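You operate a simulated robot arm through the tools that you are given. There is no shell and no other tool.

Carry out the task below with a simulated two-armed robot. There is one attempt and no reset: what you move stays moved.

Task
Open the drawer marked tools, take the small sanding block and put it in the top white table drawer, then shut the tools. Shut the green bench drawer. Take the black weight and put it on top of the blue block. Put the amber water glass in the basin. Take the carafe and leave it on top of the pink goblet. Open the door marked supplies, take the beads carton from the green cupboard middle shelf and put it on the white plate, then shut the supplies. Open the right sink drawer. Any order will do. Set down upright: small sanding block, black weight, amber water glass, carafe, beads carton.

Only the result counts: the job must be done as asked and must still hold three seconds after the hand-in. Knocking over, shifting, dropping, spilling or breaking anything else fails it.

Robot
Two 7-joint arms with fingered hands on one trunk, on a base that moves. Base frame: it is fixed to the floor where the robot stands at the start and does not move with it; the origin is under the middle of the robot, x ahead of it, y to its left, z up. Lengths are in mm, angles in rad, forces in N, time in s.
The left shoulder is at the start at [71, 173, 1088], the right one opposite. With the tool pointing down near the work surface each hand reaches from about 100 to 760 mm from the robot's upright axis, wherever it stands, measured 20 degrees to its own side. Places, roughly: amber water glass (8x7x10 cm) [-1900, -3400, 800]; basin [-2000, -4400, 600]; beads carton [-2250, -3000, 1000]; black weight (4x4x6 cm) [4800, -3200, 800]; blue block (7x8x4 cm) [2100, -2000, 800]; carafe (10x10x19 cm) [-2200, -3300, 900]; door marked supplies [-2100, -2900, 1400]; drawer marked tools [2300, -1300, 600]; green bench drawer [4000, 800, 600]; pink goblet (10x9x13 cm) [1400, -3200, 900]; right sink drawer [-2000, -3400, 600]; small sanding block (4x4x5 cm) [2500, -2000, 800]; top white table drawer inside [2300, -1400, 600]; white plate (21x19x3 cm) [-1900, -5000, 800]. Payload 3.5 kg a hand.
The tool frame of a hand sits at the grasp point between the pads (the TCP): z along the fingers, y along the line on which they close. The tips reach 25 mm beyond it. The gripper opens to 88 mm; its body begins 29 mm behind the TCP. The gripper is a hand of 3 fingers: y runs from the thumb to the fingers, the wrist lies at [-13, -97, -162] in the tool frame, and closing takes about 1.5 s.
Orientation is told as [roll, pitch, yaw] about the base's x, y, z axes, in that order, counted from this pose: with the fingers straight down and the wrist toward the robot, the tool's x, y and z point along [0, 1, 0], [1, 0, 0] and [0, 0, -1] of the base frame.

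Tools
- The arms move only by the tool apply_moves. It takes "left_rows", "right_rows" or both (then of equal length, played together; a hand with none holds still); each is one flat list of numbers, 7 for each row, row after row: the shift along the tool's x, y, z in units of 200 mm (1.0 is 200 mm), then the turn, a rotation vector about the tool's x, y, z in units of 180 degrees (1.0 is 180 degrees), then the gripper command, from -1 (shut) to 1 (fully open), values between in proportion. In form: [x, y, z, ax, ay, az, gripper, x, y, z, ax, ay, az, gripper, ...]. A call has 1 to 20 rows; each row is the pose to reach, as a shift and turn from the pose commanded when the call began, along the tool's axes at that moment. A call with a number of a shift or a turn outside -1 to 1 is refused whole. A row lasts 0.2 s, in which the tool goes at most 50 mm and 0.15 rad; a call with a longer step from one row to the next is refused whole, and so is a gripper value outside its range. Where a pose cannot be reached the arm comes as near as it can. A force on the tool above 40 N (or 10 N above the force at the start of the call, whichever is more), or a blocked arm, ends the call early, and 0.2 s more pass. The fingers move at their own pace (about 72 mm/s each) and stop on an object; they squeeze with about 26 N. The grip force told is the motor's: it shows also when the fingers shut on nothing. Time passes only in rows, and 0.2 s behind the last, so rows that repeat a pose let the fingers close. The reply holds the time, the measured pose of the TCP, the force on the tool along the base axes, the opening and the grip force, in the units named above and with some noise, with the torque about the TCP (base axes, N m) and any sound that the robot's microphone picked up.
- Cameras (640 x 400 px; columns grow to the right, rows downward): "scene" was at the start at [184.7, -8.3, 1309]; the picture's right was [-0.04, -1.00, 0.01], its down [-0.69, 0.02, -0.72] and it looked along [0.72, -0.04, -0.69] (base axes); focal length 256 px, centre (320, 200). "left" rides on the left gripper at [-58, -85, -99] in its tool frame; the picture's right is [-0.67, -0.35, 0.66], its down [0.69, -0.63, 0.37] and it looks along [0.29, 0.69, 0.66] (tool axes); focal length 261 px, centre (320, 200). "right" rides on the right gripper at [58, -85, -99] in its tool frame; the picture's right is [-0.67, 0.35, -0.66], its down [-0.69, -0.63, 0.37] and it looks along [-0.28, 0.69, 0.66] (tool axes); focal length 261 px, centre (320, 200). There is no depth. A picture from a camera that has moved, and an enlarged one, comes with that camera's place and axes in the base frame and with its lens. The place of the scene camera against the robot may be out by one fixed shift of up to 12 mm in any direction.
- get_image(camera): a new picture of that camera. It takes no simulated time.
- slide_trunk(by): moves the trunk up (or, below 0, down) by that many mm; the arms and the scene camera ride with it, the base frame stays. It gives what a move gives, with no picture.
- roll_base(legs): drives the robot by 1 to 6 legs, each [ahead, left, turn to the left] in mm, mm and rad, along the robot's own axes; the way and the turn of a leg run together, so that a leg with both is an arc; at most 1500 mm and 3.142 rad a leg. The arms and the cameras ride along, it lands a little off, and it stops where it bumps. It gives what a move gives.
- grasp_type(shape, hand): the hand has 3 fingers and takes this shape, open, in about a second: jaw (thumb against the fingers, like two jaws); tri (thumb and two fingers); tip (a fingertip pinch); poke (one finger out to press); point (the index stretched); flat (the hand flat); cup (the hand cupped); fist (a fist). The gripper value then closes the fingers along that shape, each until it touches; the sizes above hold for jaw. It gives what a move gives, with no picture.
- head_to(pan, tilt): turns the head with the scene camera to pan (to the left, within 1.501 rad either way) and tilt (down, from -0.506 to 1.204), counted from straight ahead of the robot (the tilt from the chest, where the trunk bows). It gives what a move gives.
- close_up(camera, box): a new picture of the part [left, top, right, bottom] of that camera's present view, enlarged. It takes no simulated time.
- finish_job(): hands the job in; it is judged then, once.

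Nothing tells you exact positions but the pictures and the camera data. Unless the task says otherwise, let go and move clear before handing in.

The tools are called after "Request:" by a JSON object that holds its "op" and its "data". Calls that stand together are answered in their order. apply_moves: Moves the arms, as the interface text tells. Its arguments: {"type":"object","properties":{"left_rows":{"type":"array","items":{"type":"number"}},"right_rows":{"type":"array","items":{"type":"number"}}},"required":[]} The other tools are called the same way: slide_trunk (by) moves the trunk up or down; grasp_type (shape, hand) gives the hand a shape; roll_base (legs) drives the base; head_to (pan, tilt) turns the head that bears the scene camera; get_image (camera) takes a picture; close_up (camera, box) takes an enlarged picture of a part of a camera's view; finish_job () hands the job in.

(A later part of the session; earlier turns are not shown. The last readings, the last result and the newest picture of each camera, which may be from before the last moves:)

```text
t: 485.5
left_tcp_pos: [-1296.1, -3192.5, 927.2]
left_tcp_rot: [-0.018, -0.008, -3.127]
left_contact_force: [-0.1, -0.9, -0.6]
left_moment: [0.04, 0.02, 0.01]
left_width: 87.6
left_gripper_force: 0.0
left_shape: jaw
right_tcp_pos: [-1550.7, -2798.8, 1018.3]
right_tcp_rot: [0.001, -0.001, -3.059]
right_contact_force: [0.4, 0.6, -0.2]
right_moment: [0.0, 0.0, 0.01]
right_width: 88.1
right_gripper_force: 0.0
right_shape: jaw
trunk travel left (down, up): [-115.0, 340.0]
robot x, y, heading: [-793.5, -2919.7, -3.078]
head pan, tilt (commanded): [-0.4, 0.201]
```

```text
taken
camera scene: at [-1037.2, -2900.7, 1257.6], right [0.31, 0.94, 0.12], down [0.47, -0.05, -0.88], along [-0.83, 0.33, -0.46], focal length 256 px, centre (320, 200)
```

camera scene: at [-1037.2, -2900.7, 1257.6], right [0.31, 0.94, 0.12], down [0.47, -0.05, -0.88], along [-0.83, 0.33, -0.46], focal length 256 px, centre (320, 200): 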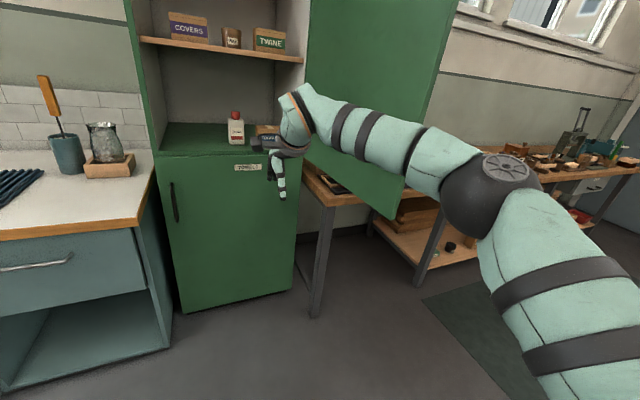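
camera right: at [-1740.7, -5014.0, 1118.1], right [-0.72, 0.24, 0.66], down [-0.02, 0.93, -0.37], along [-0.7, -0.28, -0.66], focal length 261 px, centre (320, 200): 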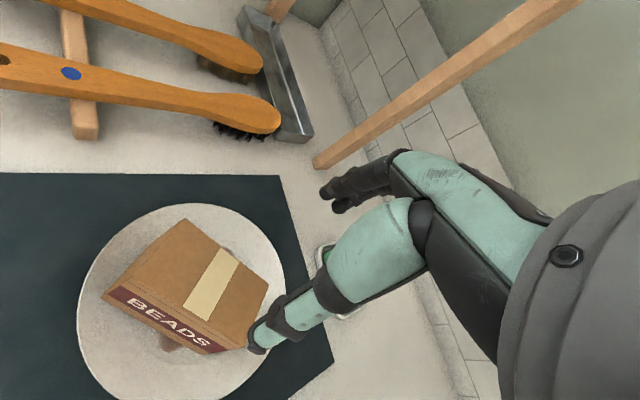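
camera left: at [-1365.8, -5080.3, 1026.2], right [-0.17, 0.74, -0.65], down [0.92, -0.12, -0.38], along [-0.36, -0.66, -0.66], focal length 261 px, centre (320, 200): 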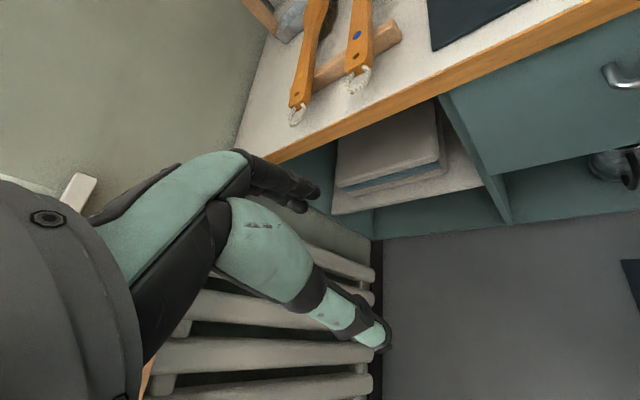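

The door stands about 100° open, its edge near (-1500,-2500). I draw the right hand back, close it, and go round to the outer side of the door's edge.

Request:
{"op": "apply_moves", "data": {"right_rows": [0, -0.19, 0, 0, 0, 0, 0, 0, -0.38, 0, 0, 0, 0, -1, 0, -0.57, 0, 0, 0, 0, -1, 0, -0.75, 0, 0, 0, 0, -1, 0, -0.75, 0, 0, 0, 0, -1, 0, -0.75, 0, 0, 0, 0, -1]}}

Request:
{"op": "roll_base", "data": {"legs": [[0, -440, 0]]}}

Request:
{"op": "get_image", "data": {"camera": "scene"}}

```text
t: 486.9
left_tcp_pos: [-1296.6, -3192.3, 926.8]
left_tcp_rot: [-0.019, -0.008, -3.128]
left_contact_force: [-0.4, 0.0, 0.5]
left_moment: [0.02, 0.0, 0.03]
left_width: 87.8
left_gripper_force: 0.0
left_shape: jaw
right_tcp_pos: [-1402.6, -2786.5, 1019.5]
right_tcp_rot: [0.0, 0.0, -3.06]
right_contact_force: [0.5, -0.6, -0.5]
right_moment: [-0.01, 0.01, 0.02]
right_width: 0.1
right_gripper_force: 26.3
right_shape: jaw
trunk travel left (down, up): [-115.0, 340.0]
robot x, y, heading: [-793.2, -2918.5, -3.076]
head pan, tilt (commanded): [-0.4, 0.201]
```

```text
t: 489.6
left_tcp_pos: [-1325.6, -2752.7, 927.5]
left_tcp_rot: [-0.016, -0.008, -3.127]
left_contact_force: [0.1, 0.4, 0.1]
left_moment: [-0.03, -0.04, -0.01]
left_width: 87.4
left_gripper_force: 0.0
left_shape: jaw
right_tcp_pos: [-1431.0, -2344.5, 1018.4]
right_tcp_rot: [0.0, 0.0, -3.058]
right_contact_force: [0.2, -0.2, 0.0]
right_moment: [0.03, 0.02, 0.0]
right_width: 0.0
right_gripper_force: 25.9
right_shape: jaw
trunk travel left (down, up): [-115.0, 340.0]
robot x, y, heading: [-825.1, -2472.1, -3.073]
head pan, tilt (commanded): [-0.4, 0.201]
```

```text
taken
camera scene: at [-1066.8, -2459.3, 1257.6], right [0.31, 0.94, 0.12], down [0.47, -0.05, -0.88], along [-0.83, 0.33, -0.46], focal length 256 px, centre (320, 200)
```

scene: 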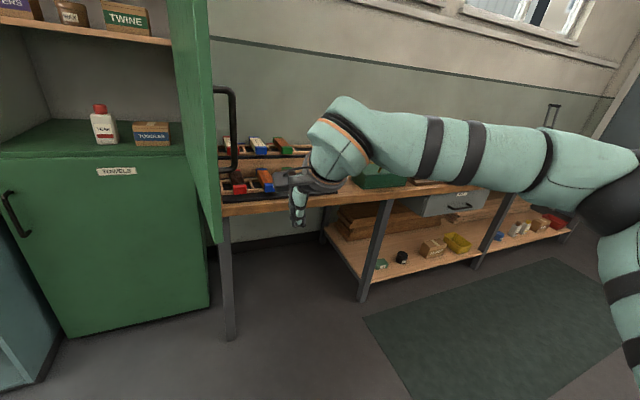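

The hand is on the outer side of the door. I move forward beside it and push it sideways to the left.

Request:
{"op": "roll_base", "data": {"legs": [[120, 0, 0], [0, 250, 0]]}}

Request:
{"op": "get_image", "data": {"camera": "scene"}}

```text
t: 492.2
left_tcp_pos: [-1428.3, -3012.1, 926.2]
left_tcp_rot: [-0.018, -0.007, -3.128]
left_contact_force: [-1.2, 0.6, 0.8]
left_moment: [-0.01, 0.0, -0.02]
left_width: 87.7
left_gripper_force: 0.1
left_shape: jaw
right_tcp_pos: [-1534.7, -2604.5, 1018.9]
right_tcp_rot: [0.002, 0.001, -3.058]
right_contact_force: [0.1, 0.0, 0.3]
right_moment: [-0.01, 0.01, 0.02]
right_width: 0.0
right_gripper_force: 25.9
right_shape: jaw
trunk travel left (down, up): [-115.0, 340.0]
robot x, y, heading: [-921.2, -2734.7, -3.078]
head pan, tilt (commanded): [-0.4, 0.201]
```

```text
taken
camera scene: at [-1169.6, -2718.8, 1257.7], right [0.31, 0.94, 0.12], down [0.47, -0.05, -0.88], along [-0.83, 0.33, -0.46], focal length 256 px, centre (320, 200)
```

scene: 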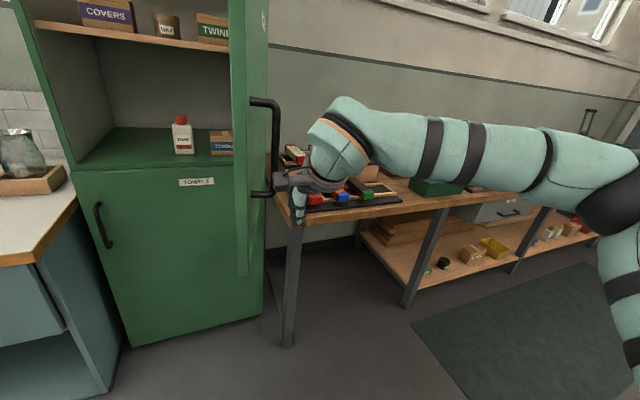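

Request:
{"op": "roll_base", "data": {"legs": [[0, 200, 0]]}}

Request:
{"op": "get_image", "data": {"camera": "scene"}}

```text
t: 493.8
left_tcp_pos: [-1414.0, -3211.7, 926.4]
left_tcp_rot: [-0.019, -0.007, -3.125]
left_contact_force: [0.2, 0.2, -0.4]
left_moment: [0.02, -0.01, 0.02]
left_width: 87.7
left_gripper_force: 0.1
left_shape: jaw
right_tcp_pos: [-1520.9, -2803.7, 1017.7]
right_tcp_rot: [-0.001, -0.003, -3.057]
right_contact_force: [0.4, 0.4, -0.3]
right_moment: [-0.03, -0.01, -0.01]
right_width: 0.2
right_gripper_force: 26.0
right_shape: jaw
trunk travel left (down, up): [-115.0, 340.0]
robot x, y, heading: [-909.1, -2933.5, -3.074]
head pan, tilt (commanded): [-0.4, 0.201]
```

```text
taken
camera scene: at [-1156.3, -2918.2, 1257.7], right [0.31, 0.94, 0.12], down [0.47, -0.05, -0.88], along [-0.83, 0.33, -0.46], focal length 256 px, centre (320, 200)
```

scene: 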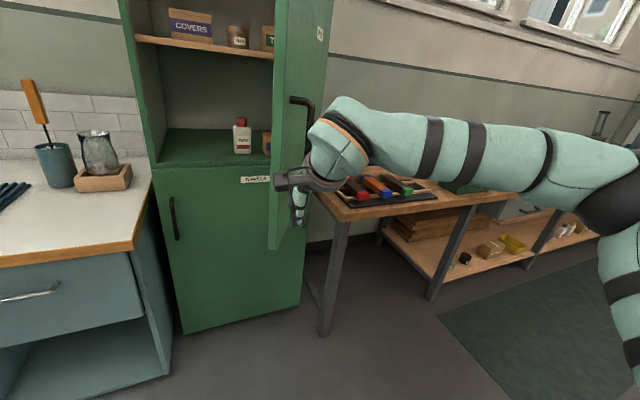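

The door is swinging shut with the hand. I continue left and forward.

Request:
{"op": "roll_base", "data": {"legs": [[50, 150, 0], [120, 120, 0]]}}

Request:
{"op": "get_image", "data": {"camera": "scene"}}

```text
t: 496.3
left_tcp_pos: [-1565.0, -3490.7, 927.4]
left_tcp_rot: [-0.019, -0.006, -3.126]
left_contact_force: [0.2, 0.0, 0.0]
left_moment: [0.02, -0.02, 0.01]
left_width: 87.6
left_gripper_force: 0.0
left_shape: jaw
right_tcp_pos: [-1670.8, -3084.2, 1018.9]
right_tcp_rot: [0.0, -0.001, -3.057]
right_contact_force: [-0.1, 0.3, 0.5]
right_moment: [0.0, -0.01, -0.04]
right_width: 0.0
right_gripper_force: 26.0
right_shape: jaw
trunk travel left (down, up): [-115.0, 340.0]
robot x, y, heading: [-1061.2, -3212.5, -3.076]
head pan, tilt (commanded): [-0.4, 0.201]
```

```text
taken
camera scene: at [-1306.7, -3197.6, 1257.7], right [0.31, 0.94, 0.12], down [0.47, -0.05, -0.88], along [-0.83, 0.33, -0.46], focal length 256 px, centre (320, 200)
```

scene: 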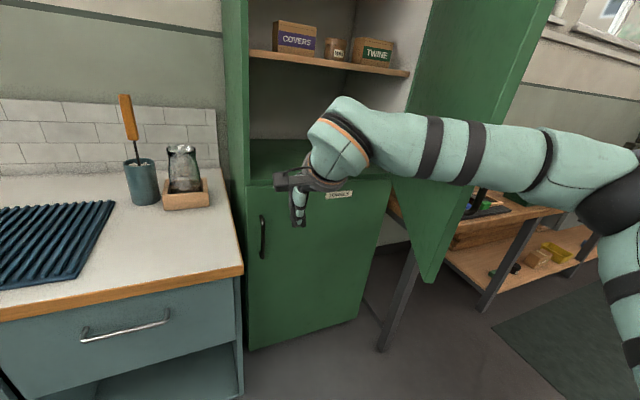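

The hand slipped past the edge; the door is at about 65°. I back off, go round to its outer side again, and push it forward from there.

Request:
{"op": "roll_base", "data": {"legs": [[-210, 0, 0], [0, -330, 0]]}}

Request:
{"op": "get_image", "data": {"camera": "scene"}}

```text
t: 499.7
left_tcp_pos: [-1378.3, -3146.3, 926.4]
left_tcp_rot: [-0.018, -0.007, -3.129]
left_contact_force: [-0.8, 0.2, -1.0]
left_moment: [-0.04, 0.01, 0.0]
left_width: 87.7
left_gripper_force: 0.2
left_shape: jaw
right_tcp_pos: [-1484.2, -2739.1, 1017.9]
right_tcp_rot: [-0.001, 0.001, -3.059]
right_contact_force: [0.3, -0.1, -0.9]
right_moment: [-0.03, -0.04, 0.0]
right_width: 0.0
right_gripper_force: 26.3
right_shape: jaw
trunk travel left (down, up): [-115.0, 340.0]
robot x, y, heading: [-875.6, -2870.6, -3.075]
head pan, tilt (commanded): [-0.4, 0.201]
```

```text
taken
camera scene: at [-1119.9, -2853.6, 1257.6], right [0.31, 0.94, 0.12], down [0.47, -0.05, -0.88], along [-0.83, 0.33, -0.46], focal length 256 px, centre (320, 200)
```

scene: 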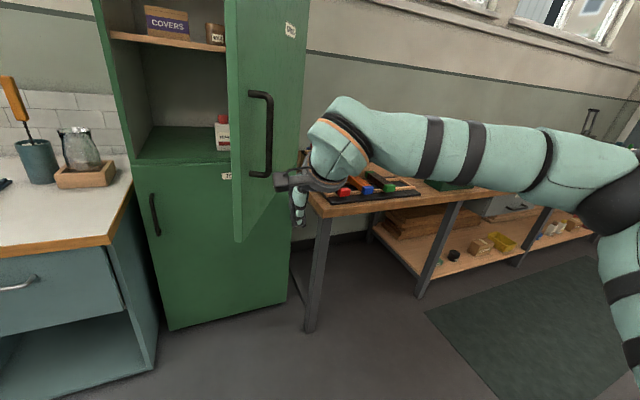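

The hand is at the outer side, near the handle. I push forward.

Request:
{"op": "roll_base", "data": {"legs": [[250, 0, 0]]}}

Request:
{"op": "get_image", "data": {"camera": "scene"}}

```text
t: 501.5
left_tcp_pos: [-1630.6, -3163.2, 926.6]
left_tcp_rot: [-0.018, -0.005, -3.127]
left_contact_force: [0.3, -0.4, -0.7]
left_moment: [0.02, 0.0, -0.01]
left_width: 87.7
left_gripper_force: 0.1
left_shape: jaw
right_tcp_pos: [-1734.7, -2756.6, 1019.2]
right_tcp_rot: [0.0, 0.0, -3.058]
right_contact_force: [0.2, -0.7, -0.7]
right_moment: [0.0, -0.02, 0.02]
right_width: 0.2
right_gripper_force: 25.8
right_shape: jaw
trunk travel left (down, up): [-115.0, 340.0]
robot x, y, heading: [-1125.2, -2887.1, -3.077]
head pan, tilt (commanded): [-0.4, 0.201]
```

```text
taken
camera scene: at [-1371.3, -2870.4, 1257.6], right [0.31, 0.94, 0.12], down [0.47, -0.05, -0.88], along [-0.83, 0.33, -0.46], focal length 256 px, centre (320, 200)
```

scene: 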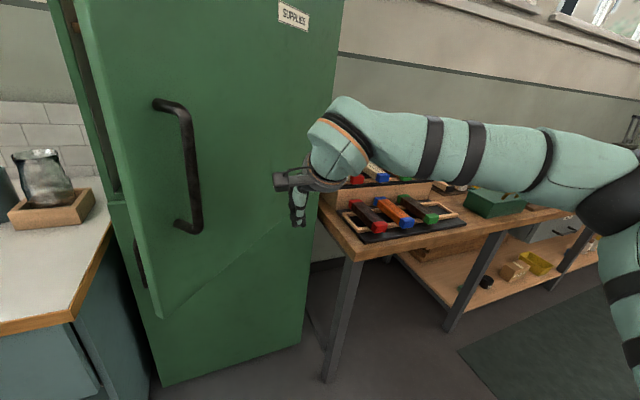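

The door is at about 45°. To push nearer its free edge, and to keep the left hand out of the door's way, I slide left and then push forward.

Request:
{"op": "roll_base", "data": {"legs": [[0, 190, 0], [120, 0, 0]]}}

Request:
{"op": "get_image", "data": {"camera": "scene"}}

```text
t: 503.0
left_tcp_pos: [-1620.3, -3335.5, 925.8]
left_tcp_rot: [-0.018, -0.008, -3.13]
left_contact_force: [-0.6, 0.1, -0.1]
left_moment: [0.01, -0.01, -0.01]
left_width: 87.5
left_gripper_force: 0.0
left_shape: jaw
right_tcp_pos: [-1727.7, -2922.5, 1018.8]
right_tcp_rot: [0.0, -0.001, -3.075]
right_contact_force: [-1.3, 0.8, 0.6]
right_moment: [-0.11, -0.11, 0.02]
right_width: 0.0
right_gripper_force: 25.5
right_shape: jaw
trunk travel left (down, up): [-115.0, 340.0]
robot x, y, heading: [-1115.8, -3057.4, -3.082]
head pan, tilt (commanded): [-0.4, 0.201]
stopped in leg 1: the force on the tool passed its limit at 57 N (the readings are from after the stop); the commanded pose is now the measured one
```

```text
taken
camera scene: at [-1361.2, -3043.2, 1257.3], right [0.31, 0.94, 0.12], down [0.47, -0.05, -0.88], along [-0.82, 0.33, -0.46], focal length 256 px, centre (320, 200)
```

scene: 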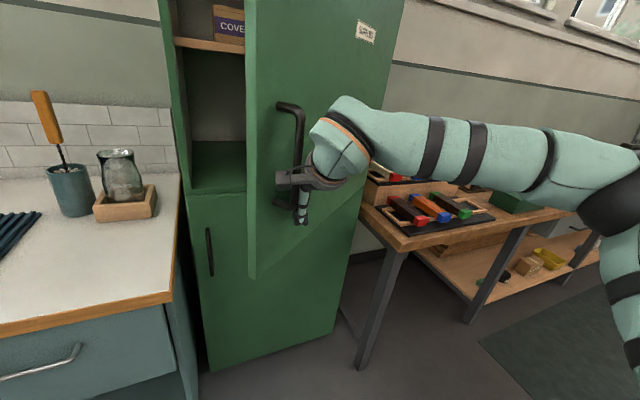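

Request:
{"op": "roll_base", "data": {"legs": [[0, -20, 0], [150, 0, 0]]}}

Request:
{"op": "get_image", "data": {"camera": "scene"}}

```text
t: 504.8
left_tcp_pos: [-1770.9, -3321.9, 927.1]
left_tcp_rot: [-0.019, -0.008, -3.135]
left_contact_force: [0.5, 0.7, -0.4]
left_moment: [0.0, -0.01, -0.01]
left_width: 87.6
left_gripper_force: 0.2
left_shape: jaw
right_tcp_pos: [-1876.9, -2910.5, 1019.8]
right_tcp_rot: [-0.001, -0.003, -3.077]
right_contact_force: [-0.7, 0.7, 0.1]
right_moment: [-0.01, -0.02, -0.02]
right_width: 0.0
right_gripper_force: 25.9
right_shape: jaw
trunk travel left (down, up): [-115.0, 340.0]
robot x, y, heading: [-1261.4, -3045.2, -3.082]
head pan, tilt (commanded): [-0.4, 0.201]
```

```text
taken
camera scene: at [-1510.6, -3030.9, 1257.8], right [0.31, 0.94, 0.12], down [0.47, -0.05, -0.88], along [-0.82, 0.33, -0.46], focal length 256 px, centre (320, 200)
```

scene: 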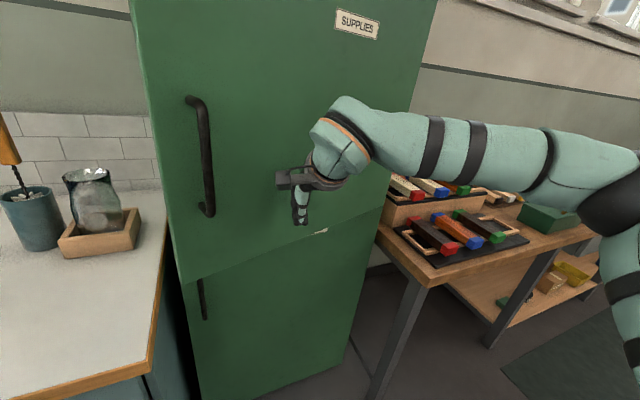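

Nearly shut. I push forward to the stop.

Request:
{"op": "roll_base", "data": {"legs": [[130, 0, 0]]}}

Request:
{"op": "get_image", "data": {"camera": "scene"}}

```text
t: 506.1
left_tcp_pos: [-1900.8, -3330.5, 927.4]
left_tcp_rot: [-0.016, -0.008, -3.132]
left_contact_force: [0.6, -0.4, 0.1]
left_moment: [0.04, 0.01, 0.01]
left_width: 87.6
left_gripper_force: 0.1
left_shape: jaw
right_tcp_pos: [-2005.2, -2918.1, 1019.3]
right_tcp_rot: [0.0, -0.004, -3.078]
right_contact_force: [-1.0, 1.4, 0.3]
right_moment: [-0.02, -0.02, -0.01]
right_width: 0.0
right_gripper_force: 26.6
right_shape: jaw
trunk travel left (down, up): [-115.0, 340.0]
robot x, y, heading: [-1395.0, -3059.1, -3.078]
head pan, tilt (commanded): [-0.4, 0.201]
```

```text
taken
camera scene: at [-1640.2, -3038.6, 1257.7], right [0.31, 0.94, 0.12], down [0.47, -0.05, -0.88], along [-0.82, 0.33, -0.46], focal length 256 px, centre (320, 200)
```

scene: 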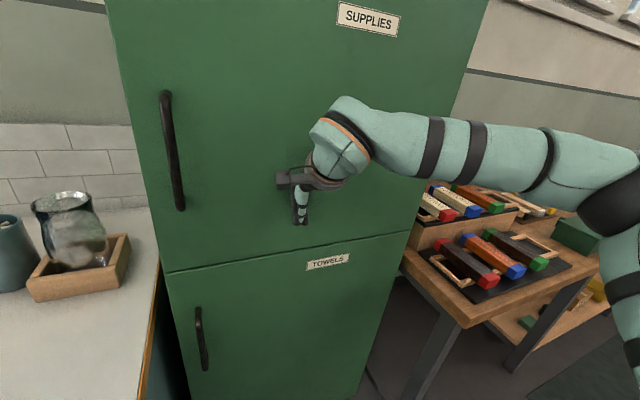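

It looks shut; I push a little more to feel the stop.

Request:
{"op": "roll_base", "data": {"legs": [[30, 0, 0]]}}

Request:
{"op": "close_up", "data": {"camera": "scene", "box": [100, 180, 440, 400]}}

```text
t: 506.9
left_tcp_pos: [-1914.9, -3329.1, 929.5]
left_tcp_rot: [-0.018, -0.014, -3.137]
left_contact_force: [-0.4, -0.3, -0.1]
left_moment: [0.0, 0.0, 0.03]
left_width: 87.8
left_gripper_force: 0.1
left_shape: jaw
right_tcp_pos: [-2015.9, -2918.4, 1023.7]
right_tcp_rot: [0.004, 0.0, -3.077]
right_contact_force: [21.4, 2.2, 7.4]
right_moment: [-0.16, 1.3, -0.23]
right_width: 0.0
right_gripper_force: 25.5
right_shape: jaw
trunk travel left (down, up): [-115.0, 340.0]
robot x, y, heading: [-1414.4, -3056.8, -3.082]
head pan, tilt (commanded): [-0.4, 0.201]
stopped in leg 1: the force on the tool passed its limit at 86 N (the readings are from after the stop); the commanded pose is now the measured one
```

```text
1.82 times, centred on (270, 290) of scene
camera zoom: at [-1652.0, -3038.7, 1259.0], right [0.32, 0.94, 0.11], down [0.47, -0.05, -0.88], along [-0.83, 0.33, -0.46], focal length 466 px, centre (411, 36)
```

zoom: 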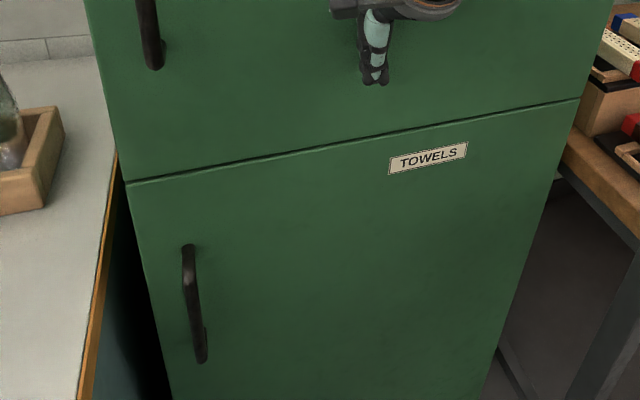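

The SUPPLIES door is shut. Now the carafe: I back off, slide left in front of it and take a close look.

Request:
{"op": "roll_base", "data": {"legs": [[-250, 0, 0.015], [0, 370, 0]]}}

Request:
{"op": "apply_moves", "data": {"right_rows": [0, 0.1, -0.08, 0, 0, 0, 0, 0, 0.25, -0.16, 0, 0, 0, 1, 0, 0.4, -0.24, 0, 0, 0, 1, 0, 0.55, -0.3, 0, 0, 0, 1, 0, 0.7, -0.3, 0, 0, 0, 1, 0, 0.7, -0.3, 0, 0, 0, 1]}}

Request:
{"op": "head_to", "data": {"pan": -0.1, "tilt": 0.4}}

Request:
{"op": "get_image", "data": {"camera": "scene"}}

Request:
{"op": "get_image", "data": {"camera": "right"}}

```text
t: 510.7
left_tcp_pos: [-1641.2, -3682.9, 928.1]
left_tcp_rot: [-0.02, -0.011, -3.123]
left_contact_force: [-0.3, -0.6, 0.3]
left_moment: [0.03, 0.0, -0.02]
left_width: 87.7
left_gripper_force: 0.1
left_shape: jaw
right_tcp_pos: [-1748.0, -3275.2, 1019.9]
right_tcp_rot: [0.003, 0.005, -3.068]
right_contact_force: [-0.1, 0.0, 0.8]
right_moment: [0.02, 0.02, 0.0]
right_width: 0.2
right_gripper_force: 26.2
right_shape: jaw
trunk travel left (down, up): [-115.0, 340.0]
robot x, y, heading: [-1137.0, -3404.7, -3.07]
head pan, tilt (commanded): [-0.4, 0.201]
```

```text
t: 512.1
left_tcp_pos: [-1640.3, -3683.6, 928.5]
left_tcp_rot: [-0.017, -0.008, -3.123]
left_contact_force: [0.6, 0.3, 0.3]
left_moment: [0.0, -0.01, 0.01]
left_width: 87.5
left_gripper_force: 0.0
left_shape: jaw
right_tcp_pos: [-1887.3, -3284.7, 1079.2]
right_tcp_rot: [0.003, 0.002, -3.067]
right_contact_force: [-0.1, -0.9, 0.5]
right_moment: [0.0, -0.03, -0.03]
right_width: 87.5
right_gripper_force: 0.1
right_shape: jaw
trunk travel left (down, up): [-115.0, 340.0]
robot x, y, heading: [-1141.5, -3404.5, -3.073]
head pan, tilt (commanded): [-0.4, 0.201]
```

```text
t: 512.9
left_tcp_pos: [-1640.9, -3683.0, 927.1]
left_tcp_rot: [-0.02, -0.008, -3.123]
left_contact_force: [0.6, 0.1, 0.3]
left_moment: [0.01, -0.03, 0.0]
left_width: 87.8
left_gripper_force: 0.0
left_shape: jaw
right_tcp_pos: [-1887.0, -3285.2, 1078.8]
right_tcp_rot: [0.003, 0.004, -3.066]
right_contact_force: [0.1, -0.3, 1.0]
right_moment: [0.0, -0.04, 0.01]
right_width: 87.6
right_gripper_force: 0.1
right_shape: jaw
trunk travel left (down, up): [-115.0, 340.0]
robot x, y, heading: [-1139.6, -3404.7, -3.07]
head pan, tilt (commanded): [-0.099, 0.4]
```

```text
taken
camera scene: at [-1381.6, -3416.7, 1238.1], right [0.02, 1.0, 0.03], down [0.65, 0.01, -0.76], along [-0.76, 0.04, -0.64], focal length 256 px, centre (320, 200)
```

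scene: 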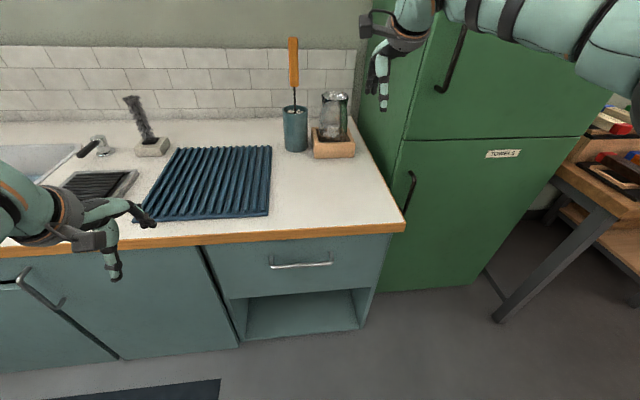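

```text
taken
camera right: at [-1798.6, -3336.6, 1179.3], right [-0.4, 0.64, 0.65], down [0.58, 0.73, -0.37], along [-0.71, 0.23, -0.66], focal length 261 px, centre (320, 200)
```

right: 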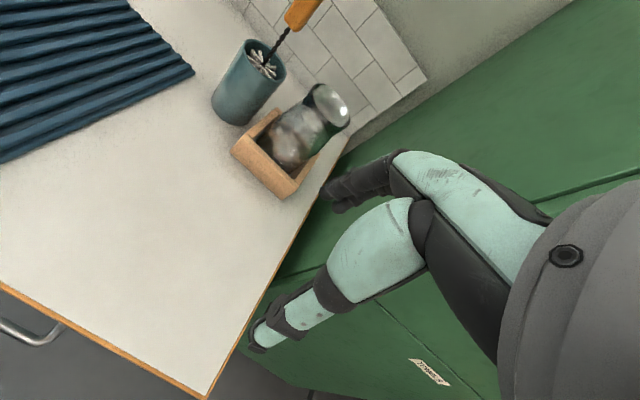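

Request:
{"op": "close_up", "data": {"camera": "right", "box": [190, 40, 380, 220]}}

Request:
{"op": "close_up", "data": {"camera": "scene", "box": [270, 70, 390, 180]}}

```text
2.22 times, centred on (285, 130) of right
camera zoom: at [-1798.6, -3336.6, 1179.3], right [-0.4, 0.64, 0.65], down [0.58, 0.73, -0.37], along [-0.71, 0.23, -0.66], focal length 579 px, centre (398, 356)
```

zoom: 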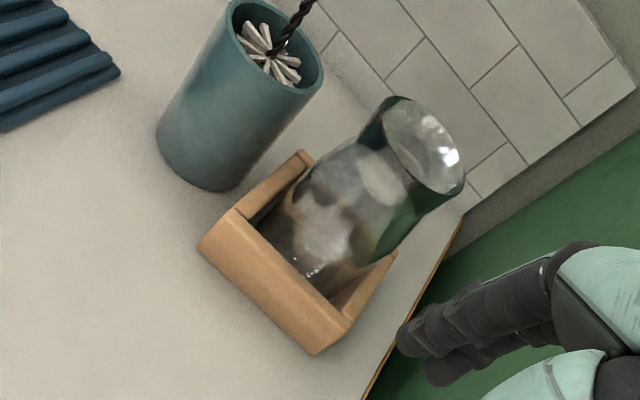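

```text
3.64 times, centred on (330, 125) of scene
camera zoom: at [-1381.6, -3416.7, 1238.1], right [0.02, 1.0, 0.03], down [0.65, 0.01, -0.76], along [-0.76, 0.04, -0.64], focal length 932 px, centre (284, 473)
```

zoom: 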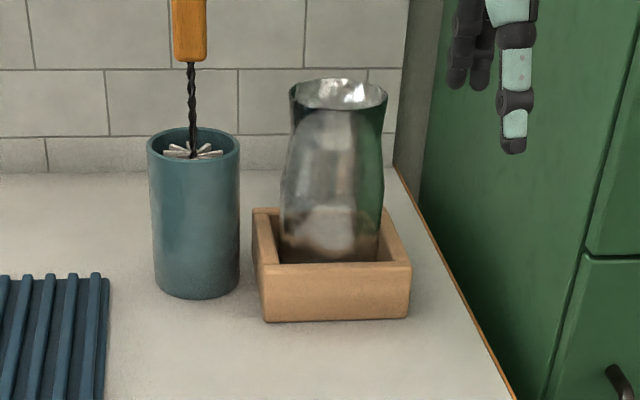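

The carafe has a flared rim about 85 mm wide at (-2174,-3340), z≈980, with a narrower neck below. I approach to within 90 mm with the hand high and look again.

Request:
{"op": "roll_base", "data": {"legs": [[200, 34, 0]]}}

Request:
{"op": "get_image", "data": {"camera": "right"}}

Request:
{"op": "close_up", "data": {"camera": "scene", "box": [270, 40, 430, 190]}}

```text
t: 514.5
left_tcp_pos: [-1837.0, -3732.7, 926.9]
left_tcp_rot: [-0.019, -0.01, -3.122]
left_contact_force: [-1.6, 0.0, 0.2]
left_moment: [-0.05, 0.01, -0.01]
left_width: 87.7
left_gripper_force: 0.0
left_shape: jaw
right_tcp_pos: [-2085.7, -3334.7, 1078.3]
right_tcp_rot: [0.005, 0.004, -3.066]
right_contact_force: [-0.5, -0.2, -1.0]
right_moment: [-0.02, 0.02, 0.0]
right_width: 87.4
right_gripper_force: 0.0
right_shape: jaw
trunk travel left (down, up): [-115.0, 340.0]
robot x, y, heading: [-1332.4, -3453.8, -3.067]
head pan, tilt (commanded): [-0.099, 0.4]
```

```text
taken
camera right: at [-1996.1, -3385.7, 1179.4], right [-0.4, 0.64, 0.65], down [0.58, 0.73, -0.37], along [-0.71, 0.23, -0.66], focal length 261 px, centre (320, 200)
```

right: 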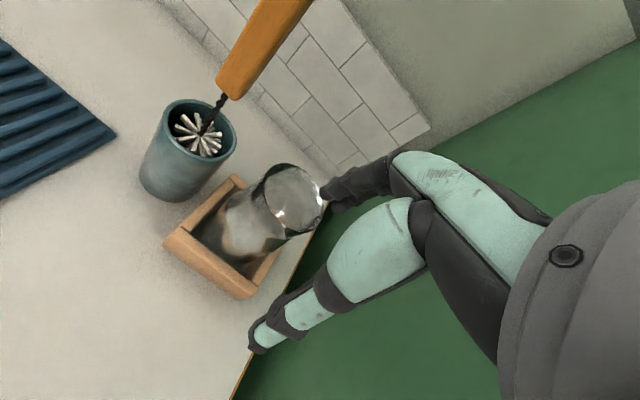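

```text
2.67 times, centred on (350, 115) of scene
camera zoom: at [-1579.0, -3465.7, 1238.1], right [0.02, 1.0, 0.03], down [0.65, 0.01, -0.76], along [-0.76, 0.04, -0.65], focal length 684 px, centre (240, 427)
```

zoom: 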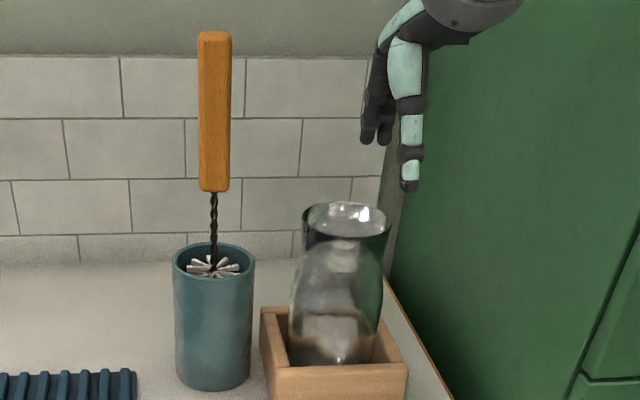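

Stereo gives the rim centre at (-2189,-3340), z≈972, rim about 81 mm, neck about 65 mm. I drive the last 100 mm so that the hand is right above.

Request:
{"op": "roll_base", "data": {"legs": [[101, 0, 0]]}}

Request:
{"op": "get_image", "data": {"camera": "right"}}

Request:
{"op": "close_up", "data": {"camera": "scene", "box": [270, 0, 430, 150]}}

```text
t: 515.6
left_tcp_pos: [-1938.9, -3740.0, 927.1]
left_tcp_rot: [-0.02, -0.009, -3.122]
left_contact_force: [-0.3, -0.2, -0.2]
left_moment: [0.0, -0.03, 0.06]
left_width: 87.6
left_gripper_force: 0.1
left_shape: jaw
right_tcp_pos: [-2185.8, -3340.5, 1079.2]
right_tcp_rot: [0.003, 0.003, -3.066]
right_contact_force: [0.8, -0.4, -0.7]
right_moment: [-0.02, 0.0, 0.03]
right_width: 87.8
right_gripper_force: 0.1
right_shape: jaw
trunk travel left (down, up): [-115.0, 340.0]
robot x, y, heading: [-1436.3, -3460.2, -3.068]
head pan, tilt (commanded): [-0.099, 0.4]
```

```text
taken
camera right: at [-2096.9, -3392.9, 1179.2], right [-0.4, 0.64, 0.65], down [0.58, 0.73, -0.37], along [-0.71, 0.23, -0.66], focal length 261 px, centre (320, 200)
```

right: 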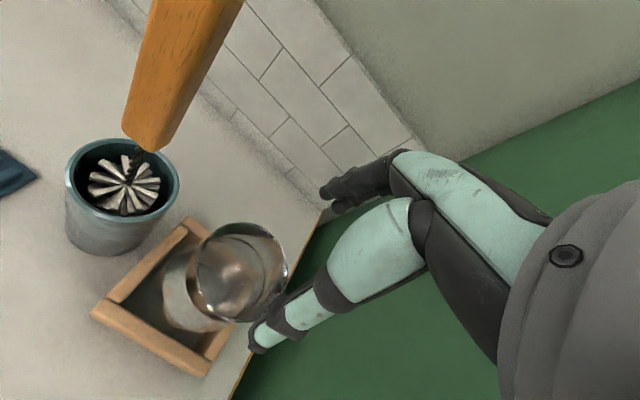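

```text
2.67 times, centred on (350, 75) of scene
camera zoom: at [-1679.8, -3472.9, 1238.1], right [0.02, 1.0, 0.03], down [0.65, 0.01, -0.76], along [-0.76, 0.04, -0.65], focal length 684 px, centre (240, 533)
```

zoom: 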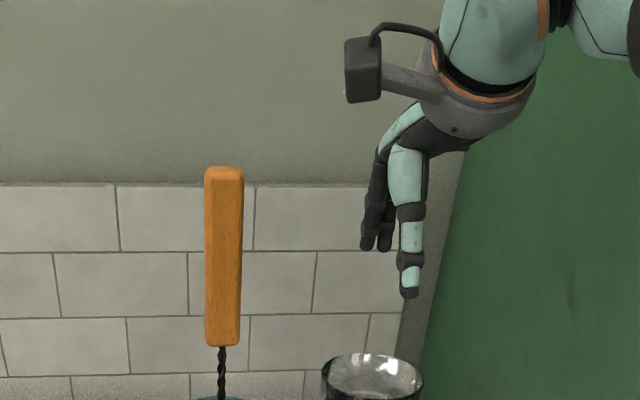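

Nearly centred. I lower until the fingertips are just above the rim and check again.

Request:
{"op": "apply_moves", "data": {"right_rows": [0.015, 0.012, 0.1, 0, 0, 0, 1, 0.015, 0.012, 0.2, 0, 0, 0, 1, 0.015, 0.012, 0.3, 0, 0, 0, 1, 0.015, 0.012, 0.38, 0, 0, 0, 1]}}

Request:
{"op": "close_up", "data": {"camera": "right", "box": [180, 180, 400, 360]}}

Request:
{"op": "close_up", "data": {"camera": "scene", "box": [310, 60, 430, 190]}}

```text
t: 516.6
left_tcp_pos: [-1938.1, -3741.0, 927.3]
left_tcp_rot: [-0.018, -0.008, -3.122]
left_contact_force: [0.5, -0.2, -0.4]
left_moment: [0.01, 0.0, 0.03]
left_width: 87.7
left_gripper_force: 0.0
left_shape: jaw
right_tcp_pos: [-2187.5, -3345.9, 1003.1]
right_tcp_rot: [0.004, 0.002, -3.067]
right_contact_force: [-0.1, -0.2, 0.2]
right_moment: [-0.03, 0.01, 0.02]
right_width: 87.6
right_gripper_force: 0.1
right_shape: jaw
trunk travel left (down, up): [-115.0, 340.0]
robot x, y, heading: [-1438.0, -3459.6, -3.07]
head pan, tilt (commanded): [-0.099, 0.4]
```

```text
2.22 times, centred on (290, 270) of right
camera zoom: at [-2098.5, -3396.5, 1103.3], right [-0.4, 0.64, 0.65], down [0.58, 0.73, -0.37], along [-0.71, 0.23, -0.66], focal length 579 px, centre (387, 44)
```

zoom: 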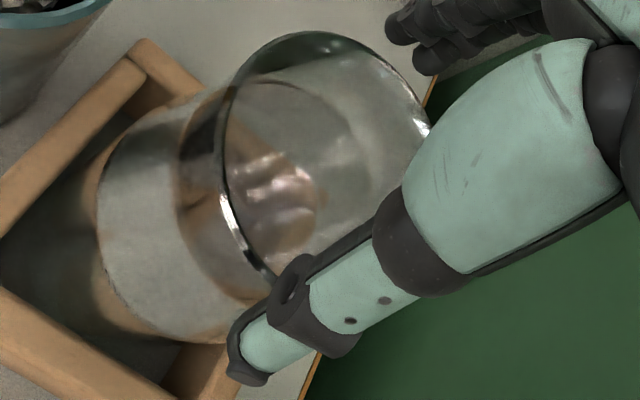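

```text
3.08 times, centred on (370, 125) of scene
camera zoom: at [-1679.7, -3472.7, 1238.0], right [0.02, 1.0, 0.03], down [0.65, 0.01, -0.76], along [-0.76, 0.04, -0.65], focal length 789 px, centre (166, 431)
```

zoom: 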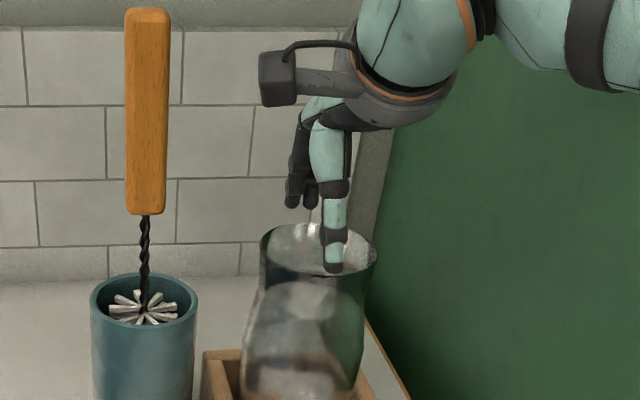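

Request:
{"op": "close_up", "data": {"camera": "scene", "box": [345, 105, 400, 155]}}

```text
8.00 times, centred on (372, 130) of scene
camera zoom: at [-1679.7, -3472.7, 1238.0], right [0.02, 1.0, 0.03], down [0.65, 0.01, -0.76], along [-0.76, 0.04, -0.65], focal length 2050 px, centre (-100, 760)
```

zoom: 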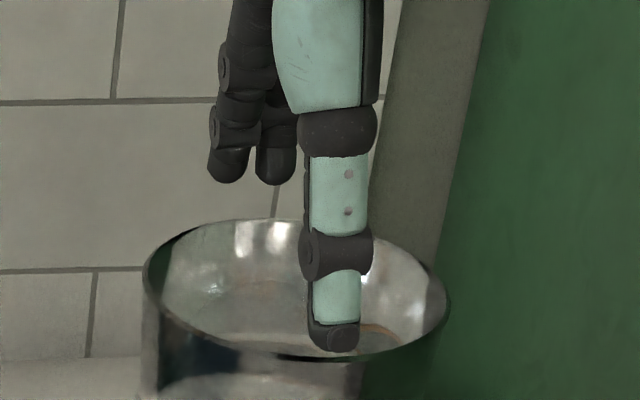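

The rim (about 82 mm) only just fits between the fingers (88 mm). I centre 3 mm further forward and go down in tiny steps, watching the force.

Request:
{"op": "apply_moves", "data": {"right_rows": [-0.01, 0.015, 0.01, 0, 0, 0, 1, -0.01, 0.015, 0.025, 0, 0, 0, 1, -0.01, 0.015, 0.04, 0, 0, 0, 1]}}

Request:
{"op": "close_up", "data": {"camera": "scene", "box": [345, 105, 400, 155]}}

Request:
{"op": "close_up", "data": {"camera": "right", "box": [180, 180, 400, 360]}}

```text
t: 517.5
left_tcp_pos: [-1938.1, -3740.0, 928.1]
left_tcp_rot: [-0.02, -0.008, -3.123]
left_contact_force: [0.4, 0.0, -0.4]
left_moment: [0.0, 0.02, 0.01]
left_width: 87.5
left_gripper_force: 0.1
left_shape: jaw
right_tcp_pos: [-2189.9, -3344.9, 996.7]
right_tcp_rot: [0.005, 0.005, -3.067]
right_contact_force: [-0.5, 0.7, 0.4]
right_moment: [0.01, 0.0, -0.01]
right_width: 87.7
right_gripper_force: 0.0
right_shape: jaw
trunk travel left (down, up): [-115.0, 340.0]
robot x, y, heading: [-1432.8, -3463.1, -3.074]
head pan, tilt (commanded): [-0.099, 0.4]
```

```text
8.00 times, centred on (372, 130) of scene
camera zoom: at [-1679.5, -3472.8, 1238.1], right [0.02, 1.0, 0.03], down [0.65, 0.01, -0.76], along [-0.76, 0.04, -0.65], focal length 2050 px, centre (-100, 760)
```

zoom: 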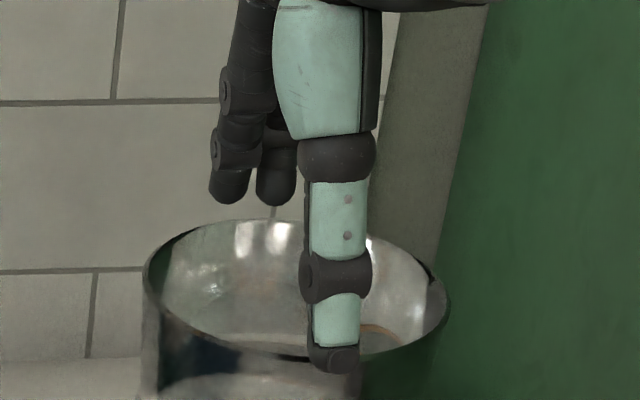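

```text
2.22 times, centred on (290, 270) of right
camera zoom: at [-2101.6, -3394.7, 1095.5], right [-0.4, 0.64, 0.65], down [0.58, 0.73, -0.37], along [-0.71, 0.23, -0.66], focal length 579 px, centre (387, 44)
```

zoom: 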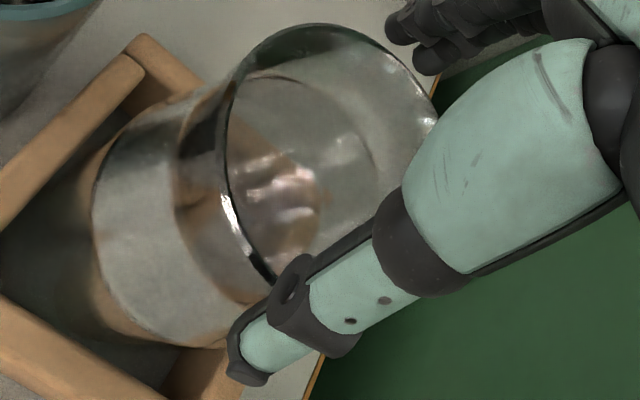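

A circle fit in the hand camera gives the rim about 79–80 mm wide, 2 mm ahead of centre. I correct and descend in small steps.

Request:
{"op": "apply_moves", "data": {"right_rows": [-0.012, 0.009, 0, 0, 0, 0, 1, -0.012, 0.009, 0.015, 0, 0, 0, 1, -0.012, 0.009, 0.03, 0, 0, 0, 1]}}

Request:
{"op": "apply_moves", "data": {"right_rows": [0, 0, 0.015, 0, 0, 0, 1, 0, 0, 0.03, 0, 0, 0, 1]}}

Request:
{"op": "close_up", "data": {"camera": "scene", "box": [345, 105, 400, 155]}}

Request:
{"op": "close_up", "data": {"camera": "right", "box": [180, 180, 400, 360]}}

```text
t: 518.2
left_tcp_pos: [-1938.8, -3739.9, 929.0]
left_tcp_rot: [-0.019, -0.009, -3.121]
left_contact_force: [0.4, 0.9, -0.1]
left_moment: [0.01, -0.02, 0.02]
left_width: 87.7
left_gripper_force: 0.1
left_shape: jaw
right_tcp_pos: [-2193.0, -3341.5, 988.9]
right_tcp_rot: [0.004, 0.002, -3.067]
right_contact_force: [-0.6, 0.8, 0.7]
right_moment: [0.0, 0.01, 0.0]
right_width: 87.4
right_gripper_force: 0.1
right_shape: jaw
trunk travel left (down, up): [-115.0, 340.0]
robot x, y, heading: [-1433.4, -3461.6, -3.067]
head pan, tilt (commanded): [-0.099, 0.4]
```

```text
t: 518.9
left_tcp_pos: [-1936.6, -3739.3, 928.4]
left_tcp_rot: [-0.02, -0.01, -3.122]
left_contact_force: [0.0, -0.7, 0.0]
left_moment: [-0.03, -0.01, -0.01]
left_width: 87.5
left_gripper_force: 0.1
left_shape: jaw
right_tcp_pos: [-2191.9, -3341.8, 984.0]
right_tcp_rot: [0.003, 0.002, -3.066]
right_contact_force: [-2.1, -0.4, 5.6]
right_moment: [0.01, 0.31, -0.02]
right_width: 87.9
right_gripper_force: 0.0
right_shape: jaw
trunk travel left (down, up): [-115.0, 340.0]
robot x, y, heading: [-1437.0, -3458.6, -3.064]
head pan, tilt (commanded): [-0.099, 0.4]
```

```text
8.00 times, centred on (372, 130) of scene
camera zoom: at [-1678.3, -3472.9, 1238.5], right [0.02, 1.0, 0.03], down [0.64, 0.01, -0.76], along [-0.76, 0.04, -0.64], focal length 2050 px, centre (-100, 760)
```

zoom: 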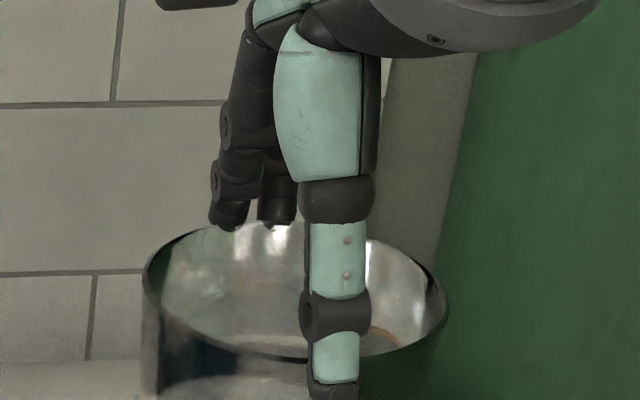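

```text
2.22 times, centred on (290, 270) of right
camera zoom: at [-2102.5, -3392.5, 1084.6], right [-0.4, 0.64, 0.65], down [0.58, 0.73, -0.37], along [-0.71, 0.23, -0.66], focal length 579 px, centre (387, 44)
```

zoom: 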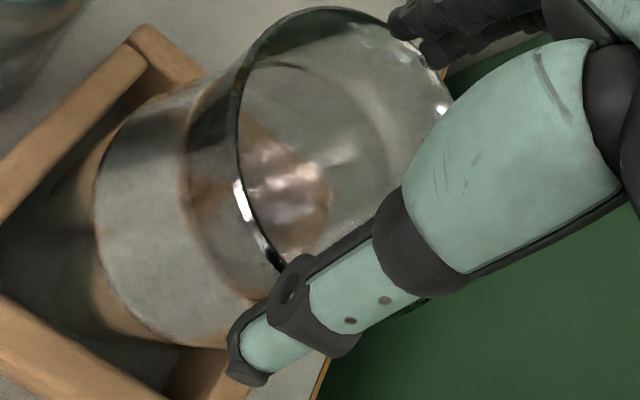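

The far fingertips touched the rim: the rim is lower (z≈960) and about 6 mm further forward than I took it. I rise 5 mm, shift forward 6 mm and try again.

Request:
{"op": "apply_moves", "data": {"right_rows": [0, 0, -0.025, 0, 0, 0, 1, -0.02, 0.032, -0.025, 0, 0, 0, 1, -0.02, 0.032, -0.02, 0, 0, 0, 1]}}

Request:
{"op": "close_up", "data": {"camera": "scene", "box": [345, 105, 400, 155]}}

Request:
{"op": "close_up", "data": {"camera": "right", "box": [180, 180, 400, 360]}}

```text
t: 519.6
left_tcp_pos: [-1938.3, -3739.6, 928.1]
left_tcp_rot: [-0.019, -0.008, -3.121]
left_contact_force: [-0.6, 0.6, 0.4]
left_moment: [0.0, 0.04, -0.03]
left_width: 87.5
left_gripper_force: 0.1
left_shape: jaw
right_tcp_pos: [-2199.8, -3337.4, 988.1]
right_tcp_rot: [0.005, 0.006, -3.067]
right_contact_force: [-0.7, -0.1, -0.3]
right_moment: [0.01, 0.03, -0.05]
right_width: 87.7
right_gripper_force: 0.1
right_shape: jaw
trunk travel left (down, up): [-115.0, 340.0]
robot x, y, heading: [-1437.4, -3463.7, -3.071]
head pan, tilt (commanded): [-0.099, 0.4]
```

```text
8.00 times, centred on (372, 130) of scene
camera zoom: at [-1679.4, -3472.8, 1238.0], right [0.02, 1.0, 0.03], down [0.65, 0.01, -0.76], along [-0.76, 0.04, -0.65], focal length 2050 px, centre (-100, 760)
```

zoom: 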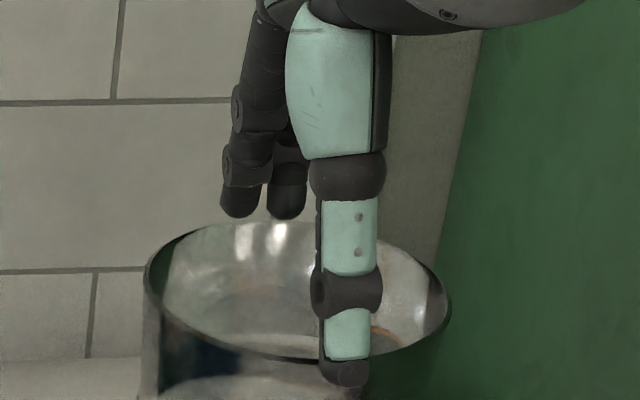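

```text
2.22 times, centred on (290, 270) of right
camera zoom: at [-2110.3, -3388.9, 1086.8], right [-0.4, 0.64, 0.65], down [0.58, 0.73, -0.37], along [-0.71, 0.23, -0.66], focal length 579 px, centre (387, 44)
```

zoom: 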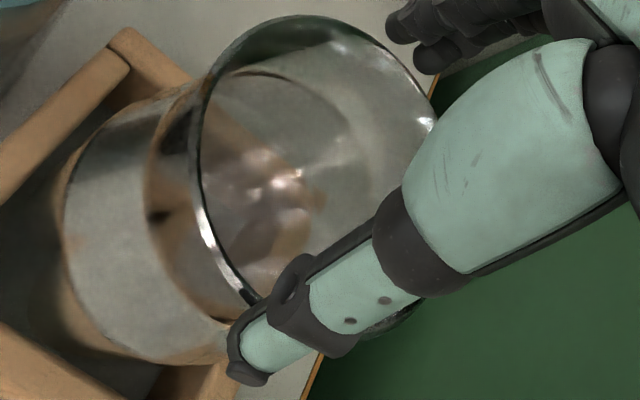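

The rim is about 85 mm — too tight to pass the fingers outside. Instead I'll hold the carafe from inside: fingers in the mouth, then spread outward below the neck. I rise, narrow the hand and centre it over the mouth.

Request:
{"op": "apply_moves", "data": {"right_rows": [-0.01, 0.01, -0.06, 0, 0, 0, 1, -0.01, 0.01, -0.12, 0, 0, 0, 0.4, -0.01, 0.01, -0.12, 0, 0, 0, 0, -0.01, 0.01, -0.12, 0, 0, 0, -0.5, -0.01, 0.01, -0.12, 0, 0, 0, -0.6, -0.01, 0.01, -0.12, 0, 0, 0, -0.6, -0.01, 0.01, -0.12, 0, 0, 0, -0.6]}}

Request:
{"op": "close_up", "data": {"camera": "scene", "box": [330, 80, 420, 160]}}

Request:
{"op": "close_up", "data": {"camera": "right", "box": [180, 160, 400, 340]}}

```text
t: 521.2
left_tcp_pos: [-1937.7, -3740.5, 929.0]
left_tcp_rot: [-0.02, -0.008, -3.122]
left_contact_force: [0.1, -0.6, -0.2]
left_moment: [-0.02, -0.01, -0.01]
left_width: 87.9
left_gripper_force: 0.2
left_shape: jaw
right_tcp_pos: [-2201.2, -3336.1, 1010.6]
right_tcp_rot: [0.005, 0.002, -3.067]
right_contact_force: [0.8, -0.7, 0.1]
right_moment: [-0.01, -0.01, 0.01]
right_width: 17.9
right_gripper_force: 0.1
right_shape: jaw
trunk travel left (down, up): [-115.0, 340.0]
robot x, y, heading: [-1438.0, -3460.3, -3.065]
head pan, tilt (commanded): [-0.099, 0.4]
```

```text
5.00 times, centred on (375, 120) of scene
camera zoom: at [-1679.4, -3472.9, 1238.1], right [0.02, 1.0, 0.03], down [0.65, 0.01, -0.76], along [-0.76, 0.04, -0.65], focal length 1282 px, centre (45, 600)
```

zoom: 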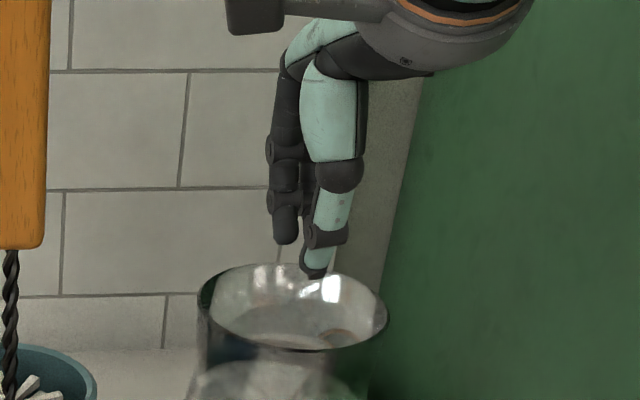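

```text
2.22 times, centred on (290, 250) of right
camera zoom: at [-2112.4, -3387.0, 1111.3], right [-0.4, 0.64, 0.65], down [0.58, 0.73, -0.37], along [-0.71, 0.23, -0.66], focal length 579 px, centre (387, 89)
```

zoom: 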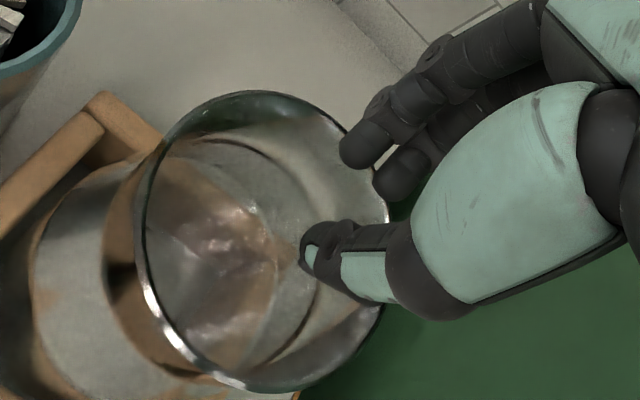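

The narrowed fingers are centred over the mouth to within 2 mm. I lower them into the mouth.

Request:
{"op": "apply_moves", "data": {"right_rows": [0.008, -0.006, 0.07, 0, 0, 0, -0.6, 0.008, -0.006, 0.14, 0, 0, 0, -0.6, 0.008, -0.006, 0.21, 0, 0, 0, -0.6, 0.008, -0.006, 0.28, 0, 0, 0, -0.6]}}

Request:
{"op": "close_up", "data": {"camera": "scene", "box": [330, 80, 420, 180]}}

Request:
{"op": "close_up", "data": {"camera": "right", "box": [180, 160, 400, 340]}}

```text
t: 522.2
left_tcp_pos: [-1936.8, -3741.0, 928.7]
left_tcp_rot: [-0.019, -0.011, -3.123]
left_contact_force: [-0.7, -0.1, 0.0]
left_moment: [0.0, 0.03, -0.02]
left_width: 87.8
left_gripper_force: 0.0
left_shape: jaw
right_tcp_pos: [-2198.4, -3338.2, 956.6]
right_tcp_rot: [0.004, 0.0, -3.067]
right_contact_force: [1.3, -1.9, 5.7]
right_moment: [0.05, 0.14, 0.05]
right_width: 16.2
right_gripper_force: 0.1
right_shape: jaw
trunk travel left (down, up): [-115.0, 340.0]
robot x, y, heading: [-1433.0, -3462.0, -3.072]
head pan, tilt (commanded): [-0.099, 0.4]
```

```text
4.00 times, centred on (375, 130) of scene
camera zoom: at [-1677.3, -3473.4, 1238.8], right [0.02, 1.0, 0.03], down [0.64, 0.01, -0.77], along [-0.76, 0.04, -0.64], focal length 1025 px, centre (100, 480)
```

zoom: 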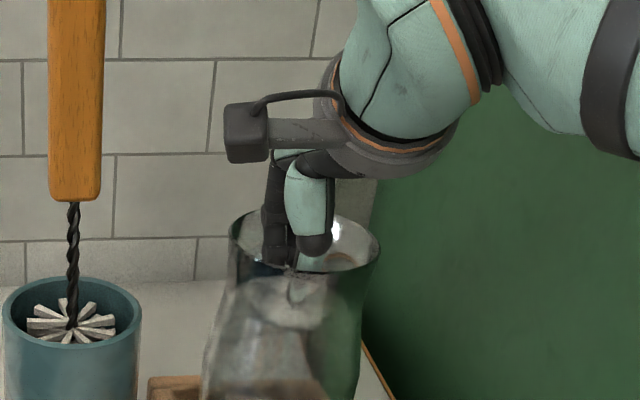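

```text
2.22 times, centred on (290, 250) of right
camera zoom: at [-2108.8, -3389.2, 1057.5], right [-0.4, 0.64, 0.65], down [0.58, 0.73, -0.37], along [-0.71, 0.23, -0.66], focal length 579 px, centre (387, 89)
```

zoom: 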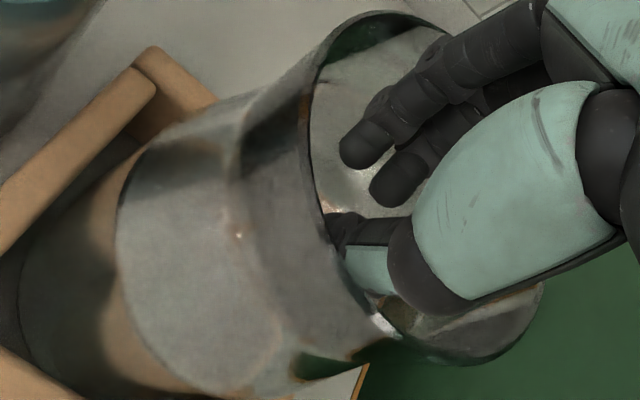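

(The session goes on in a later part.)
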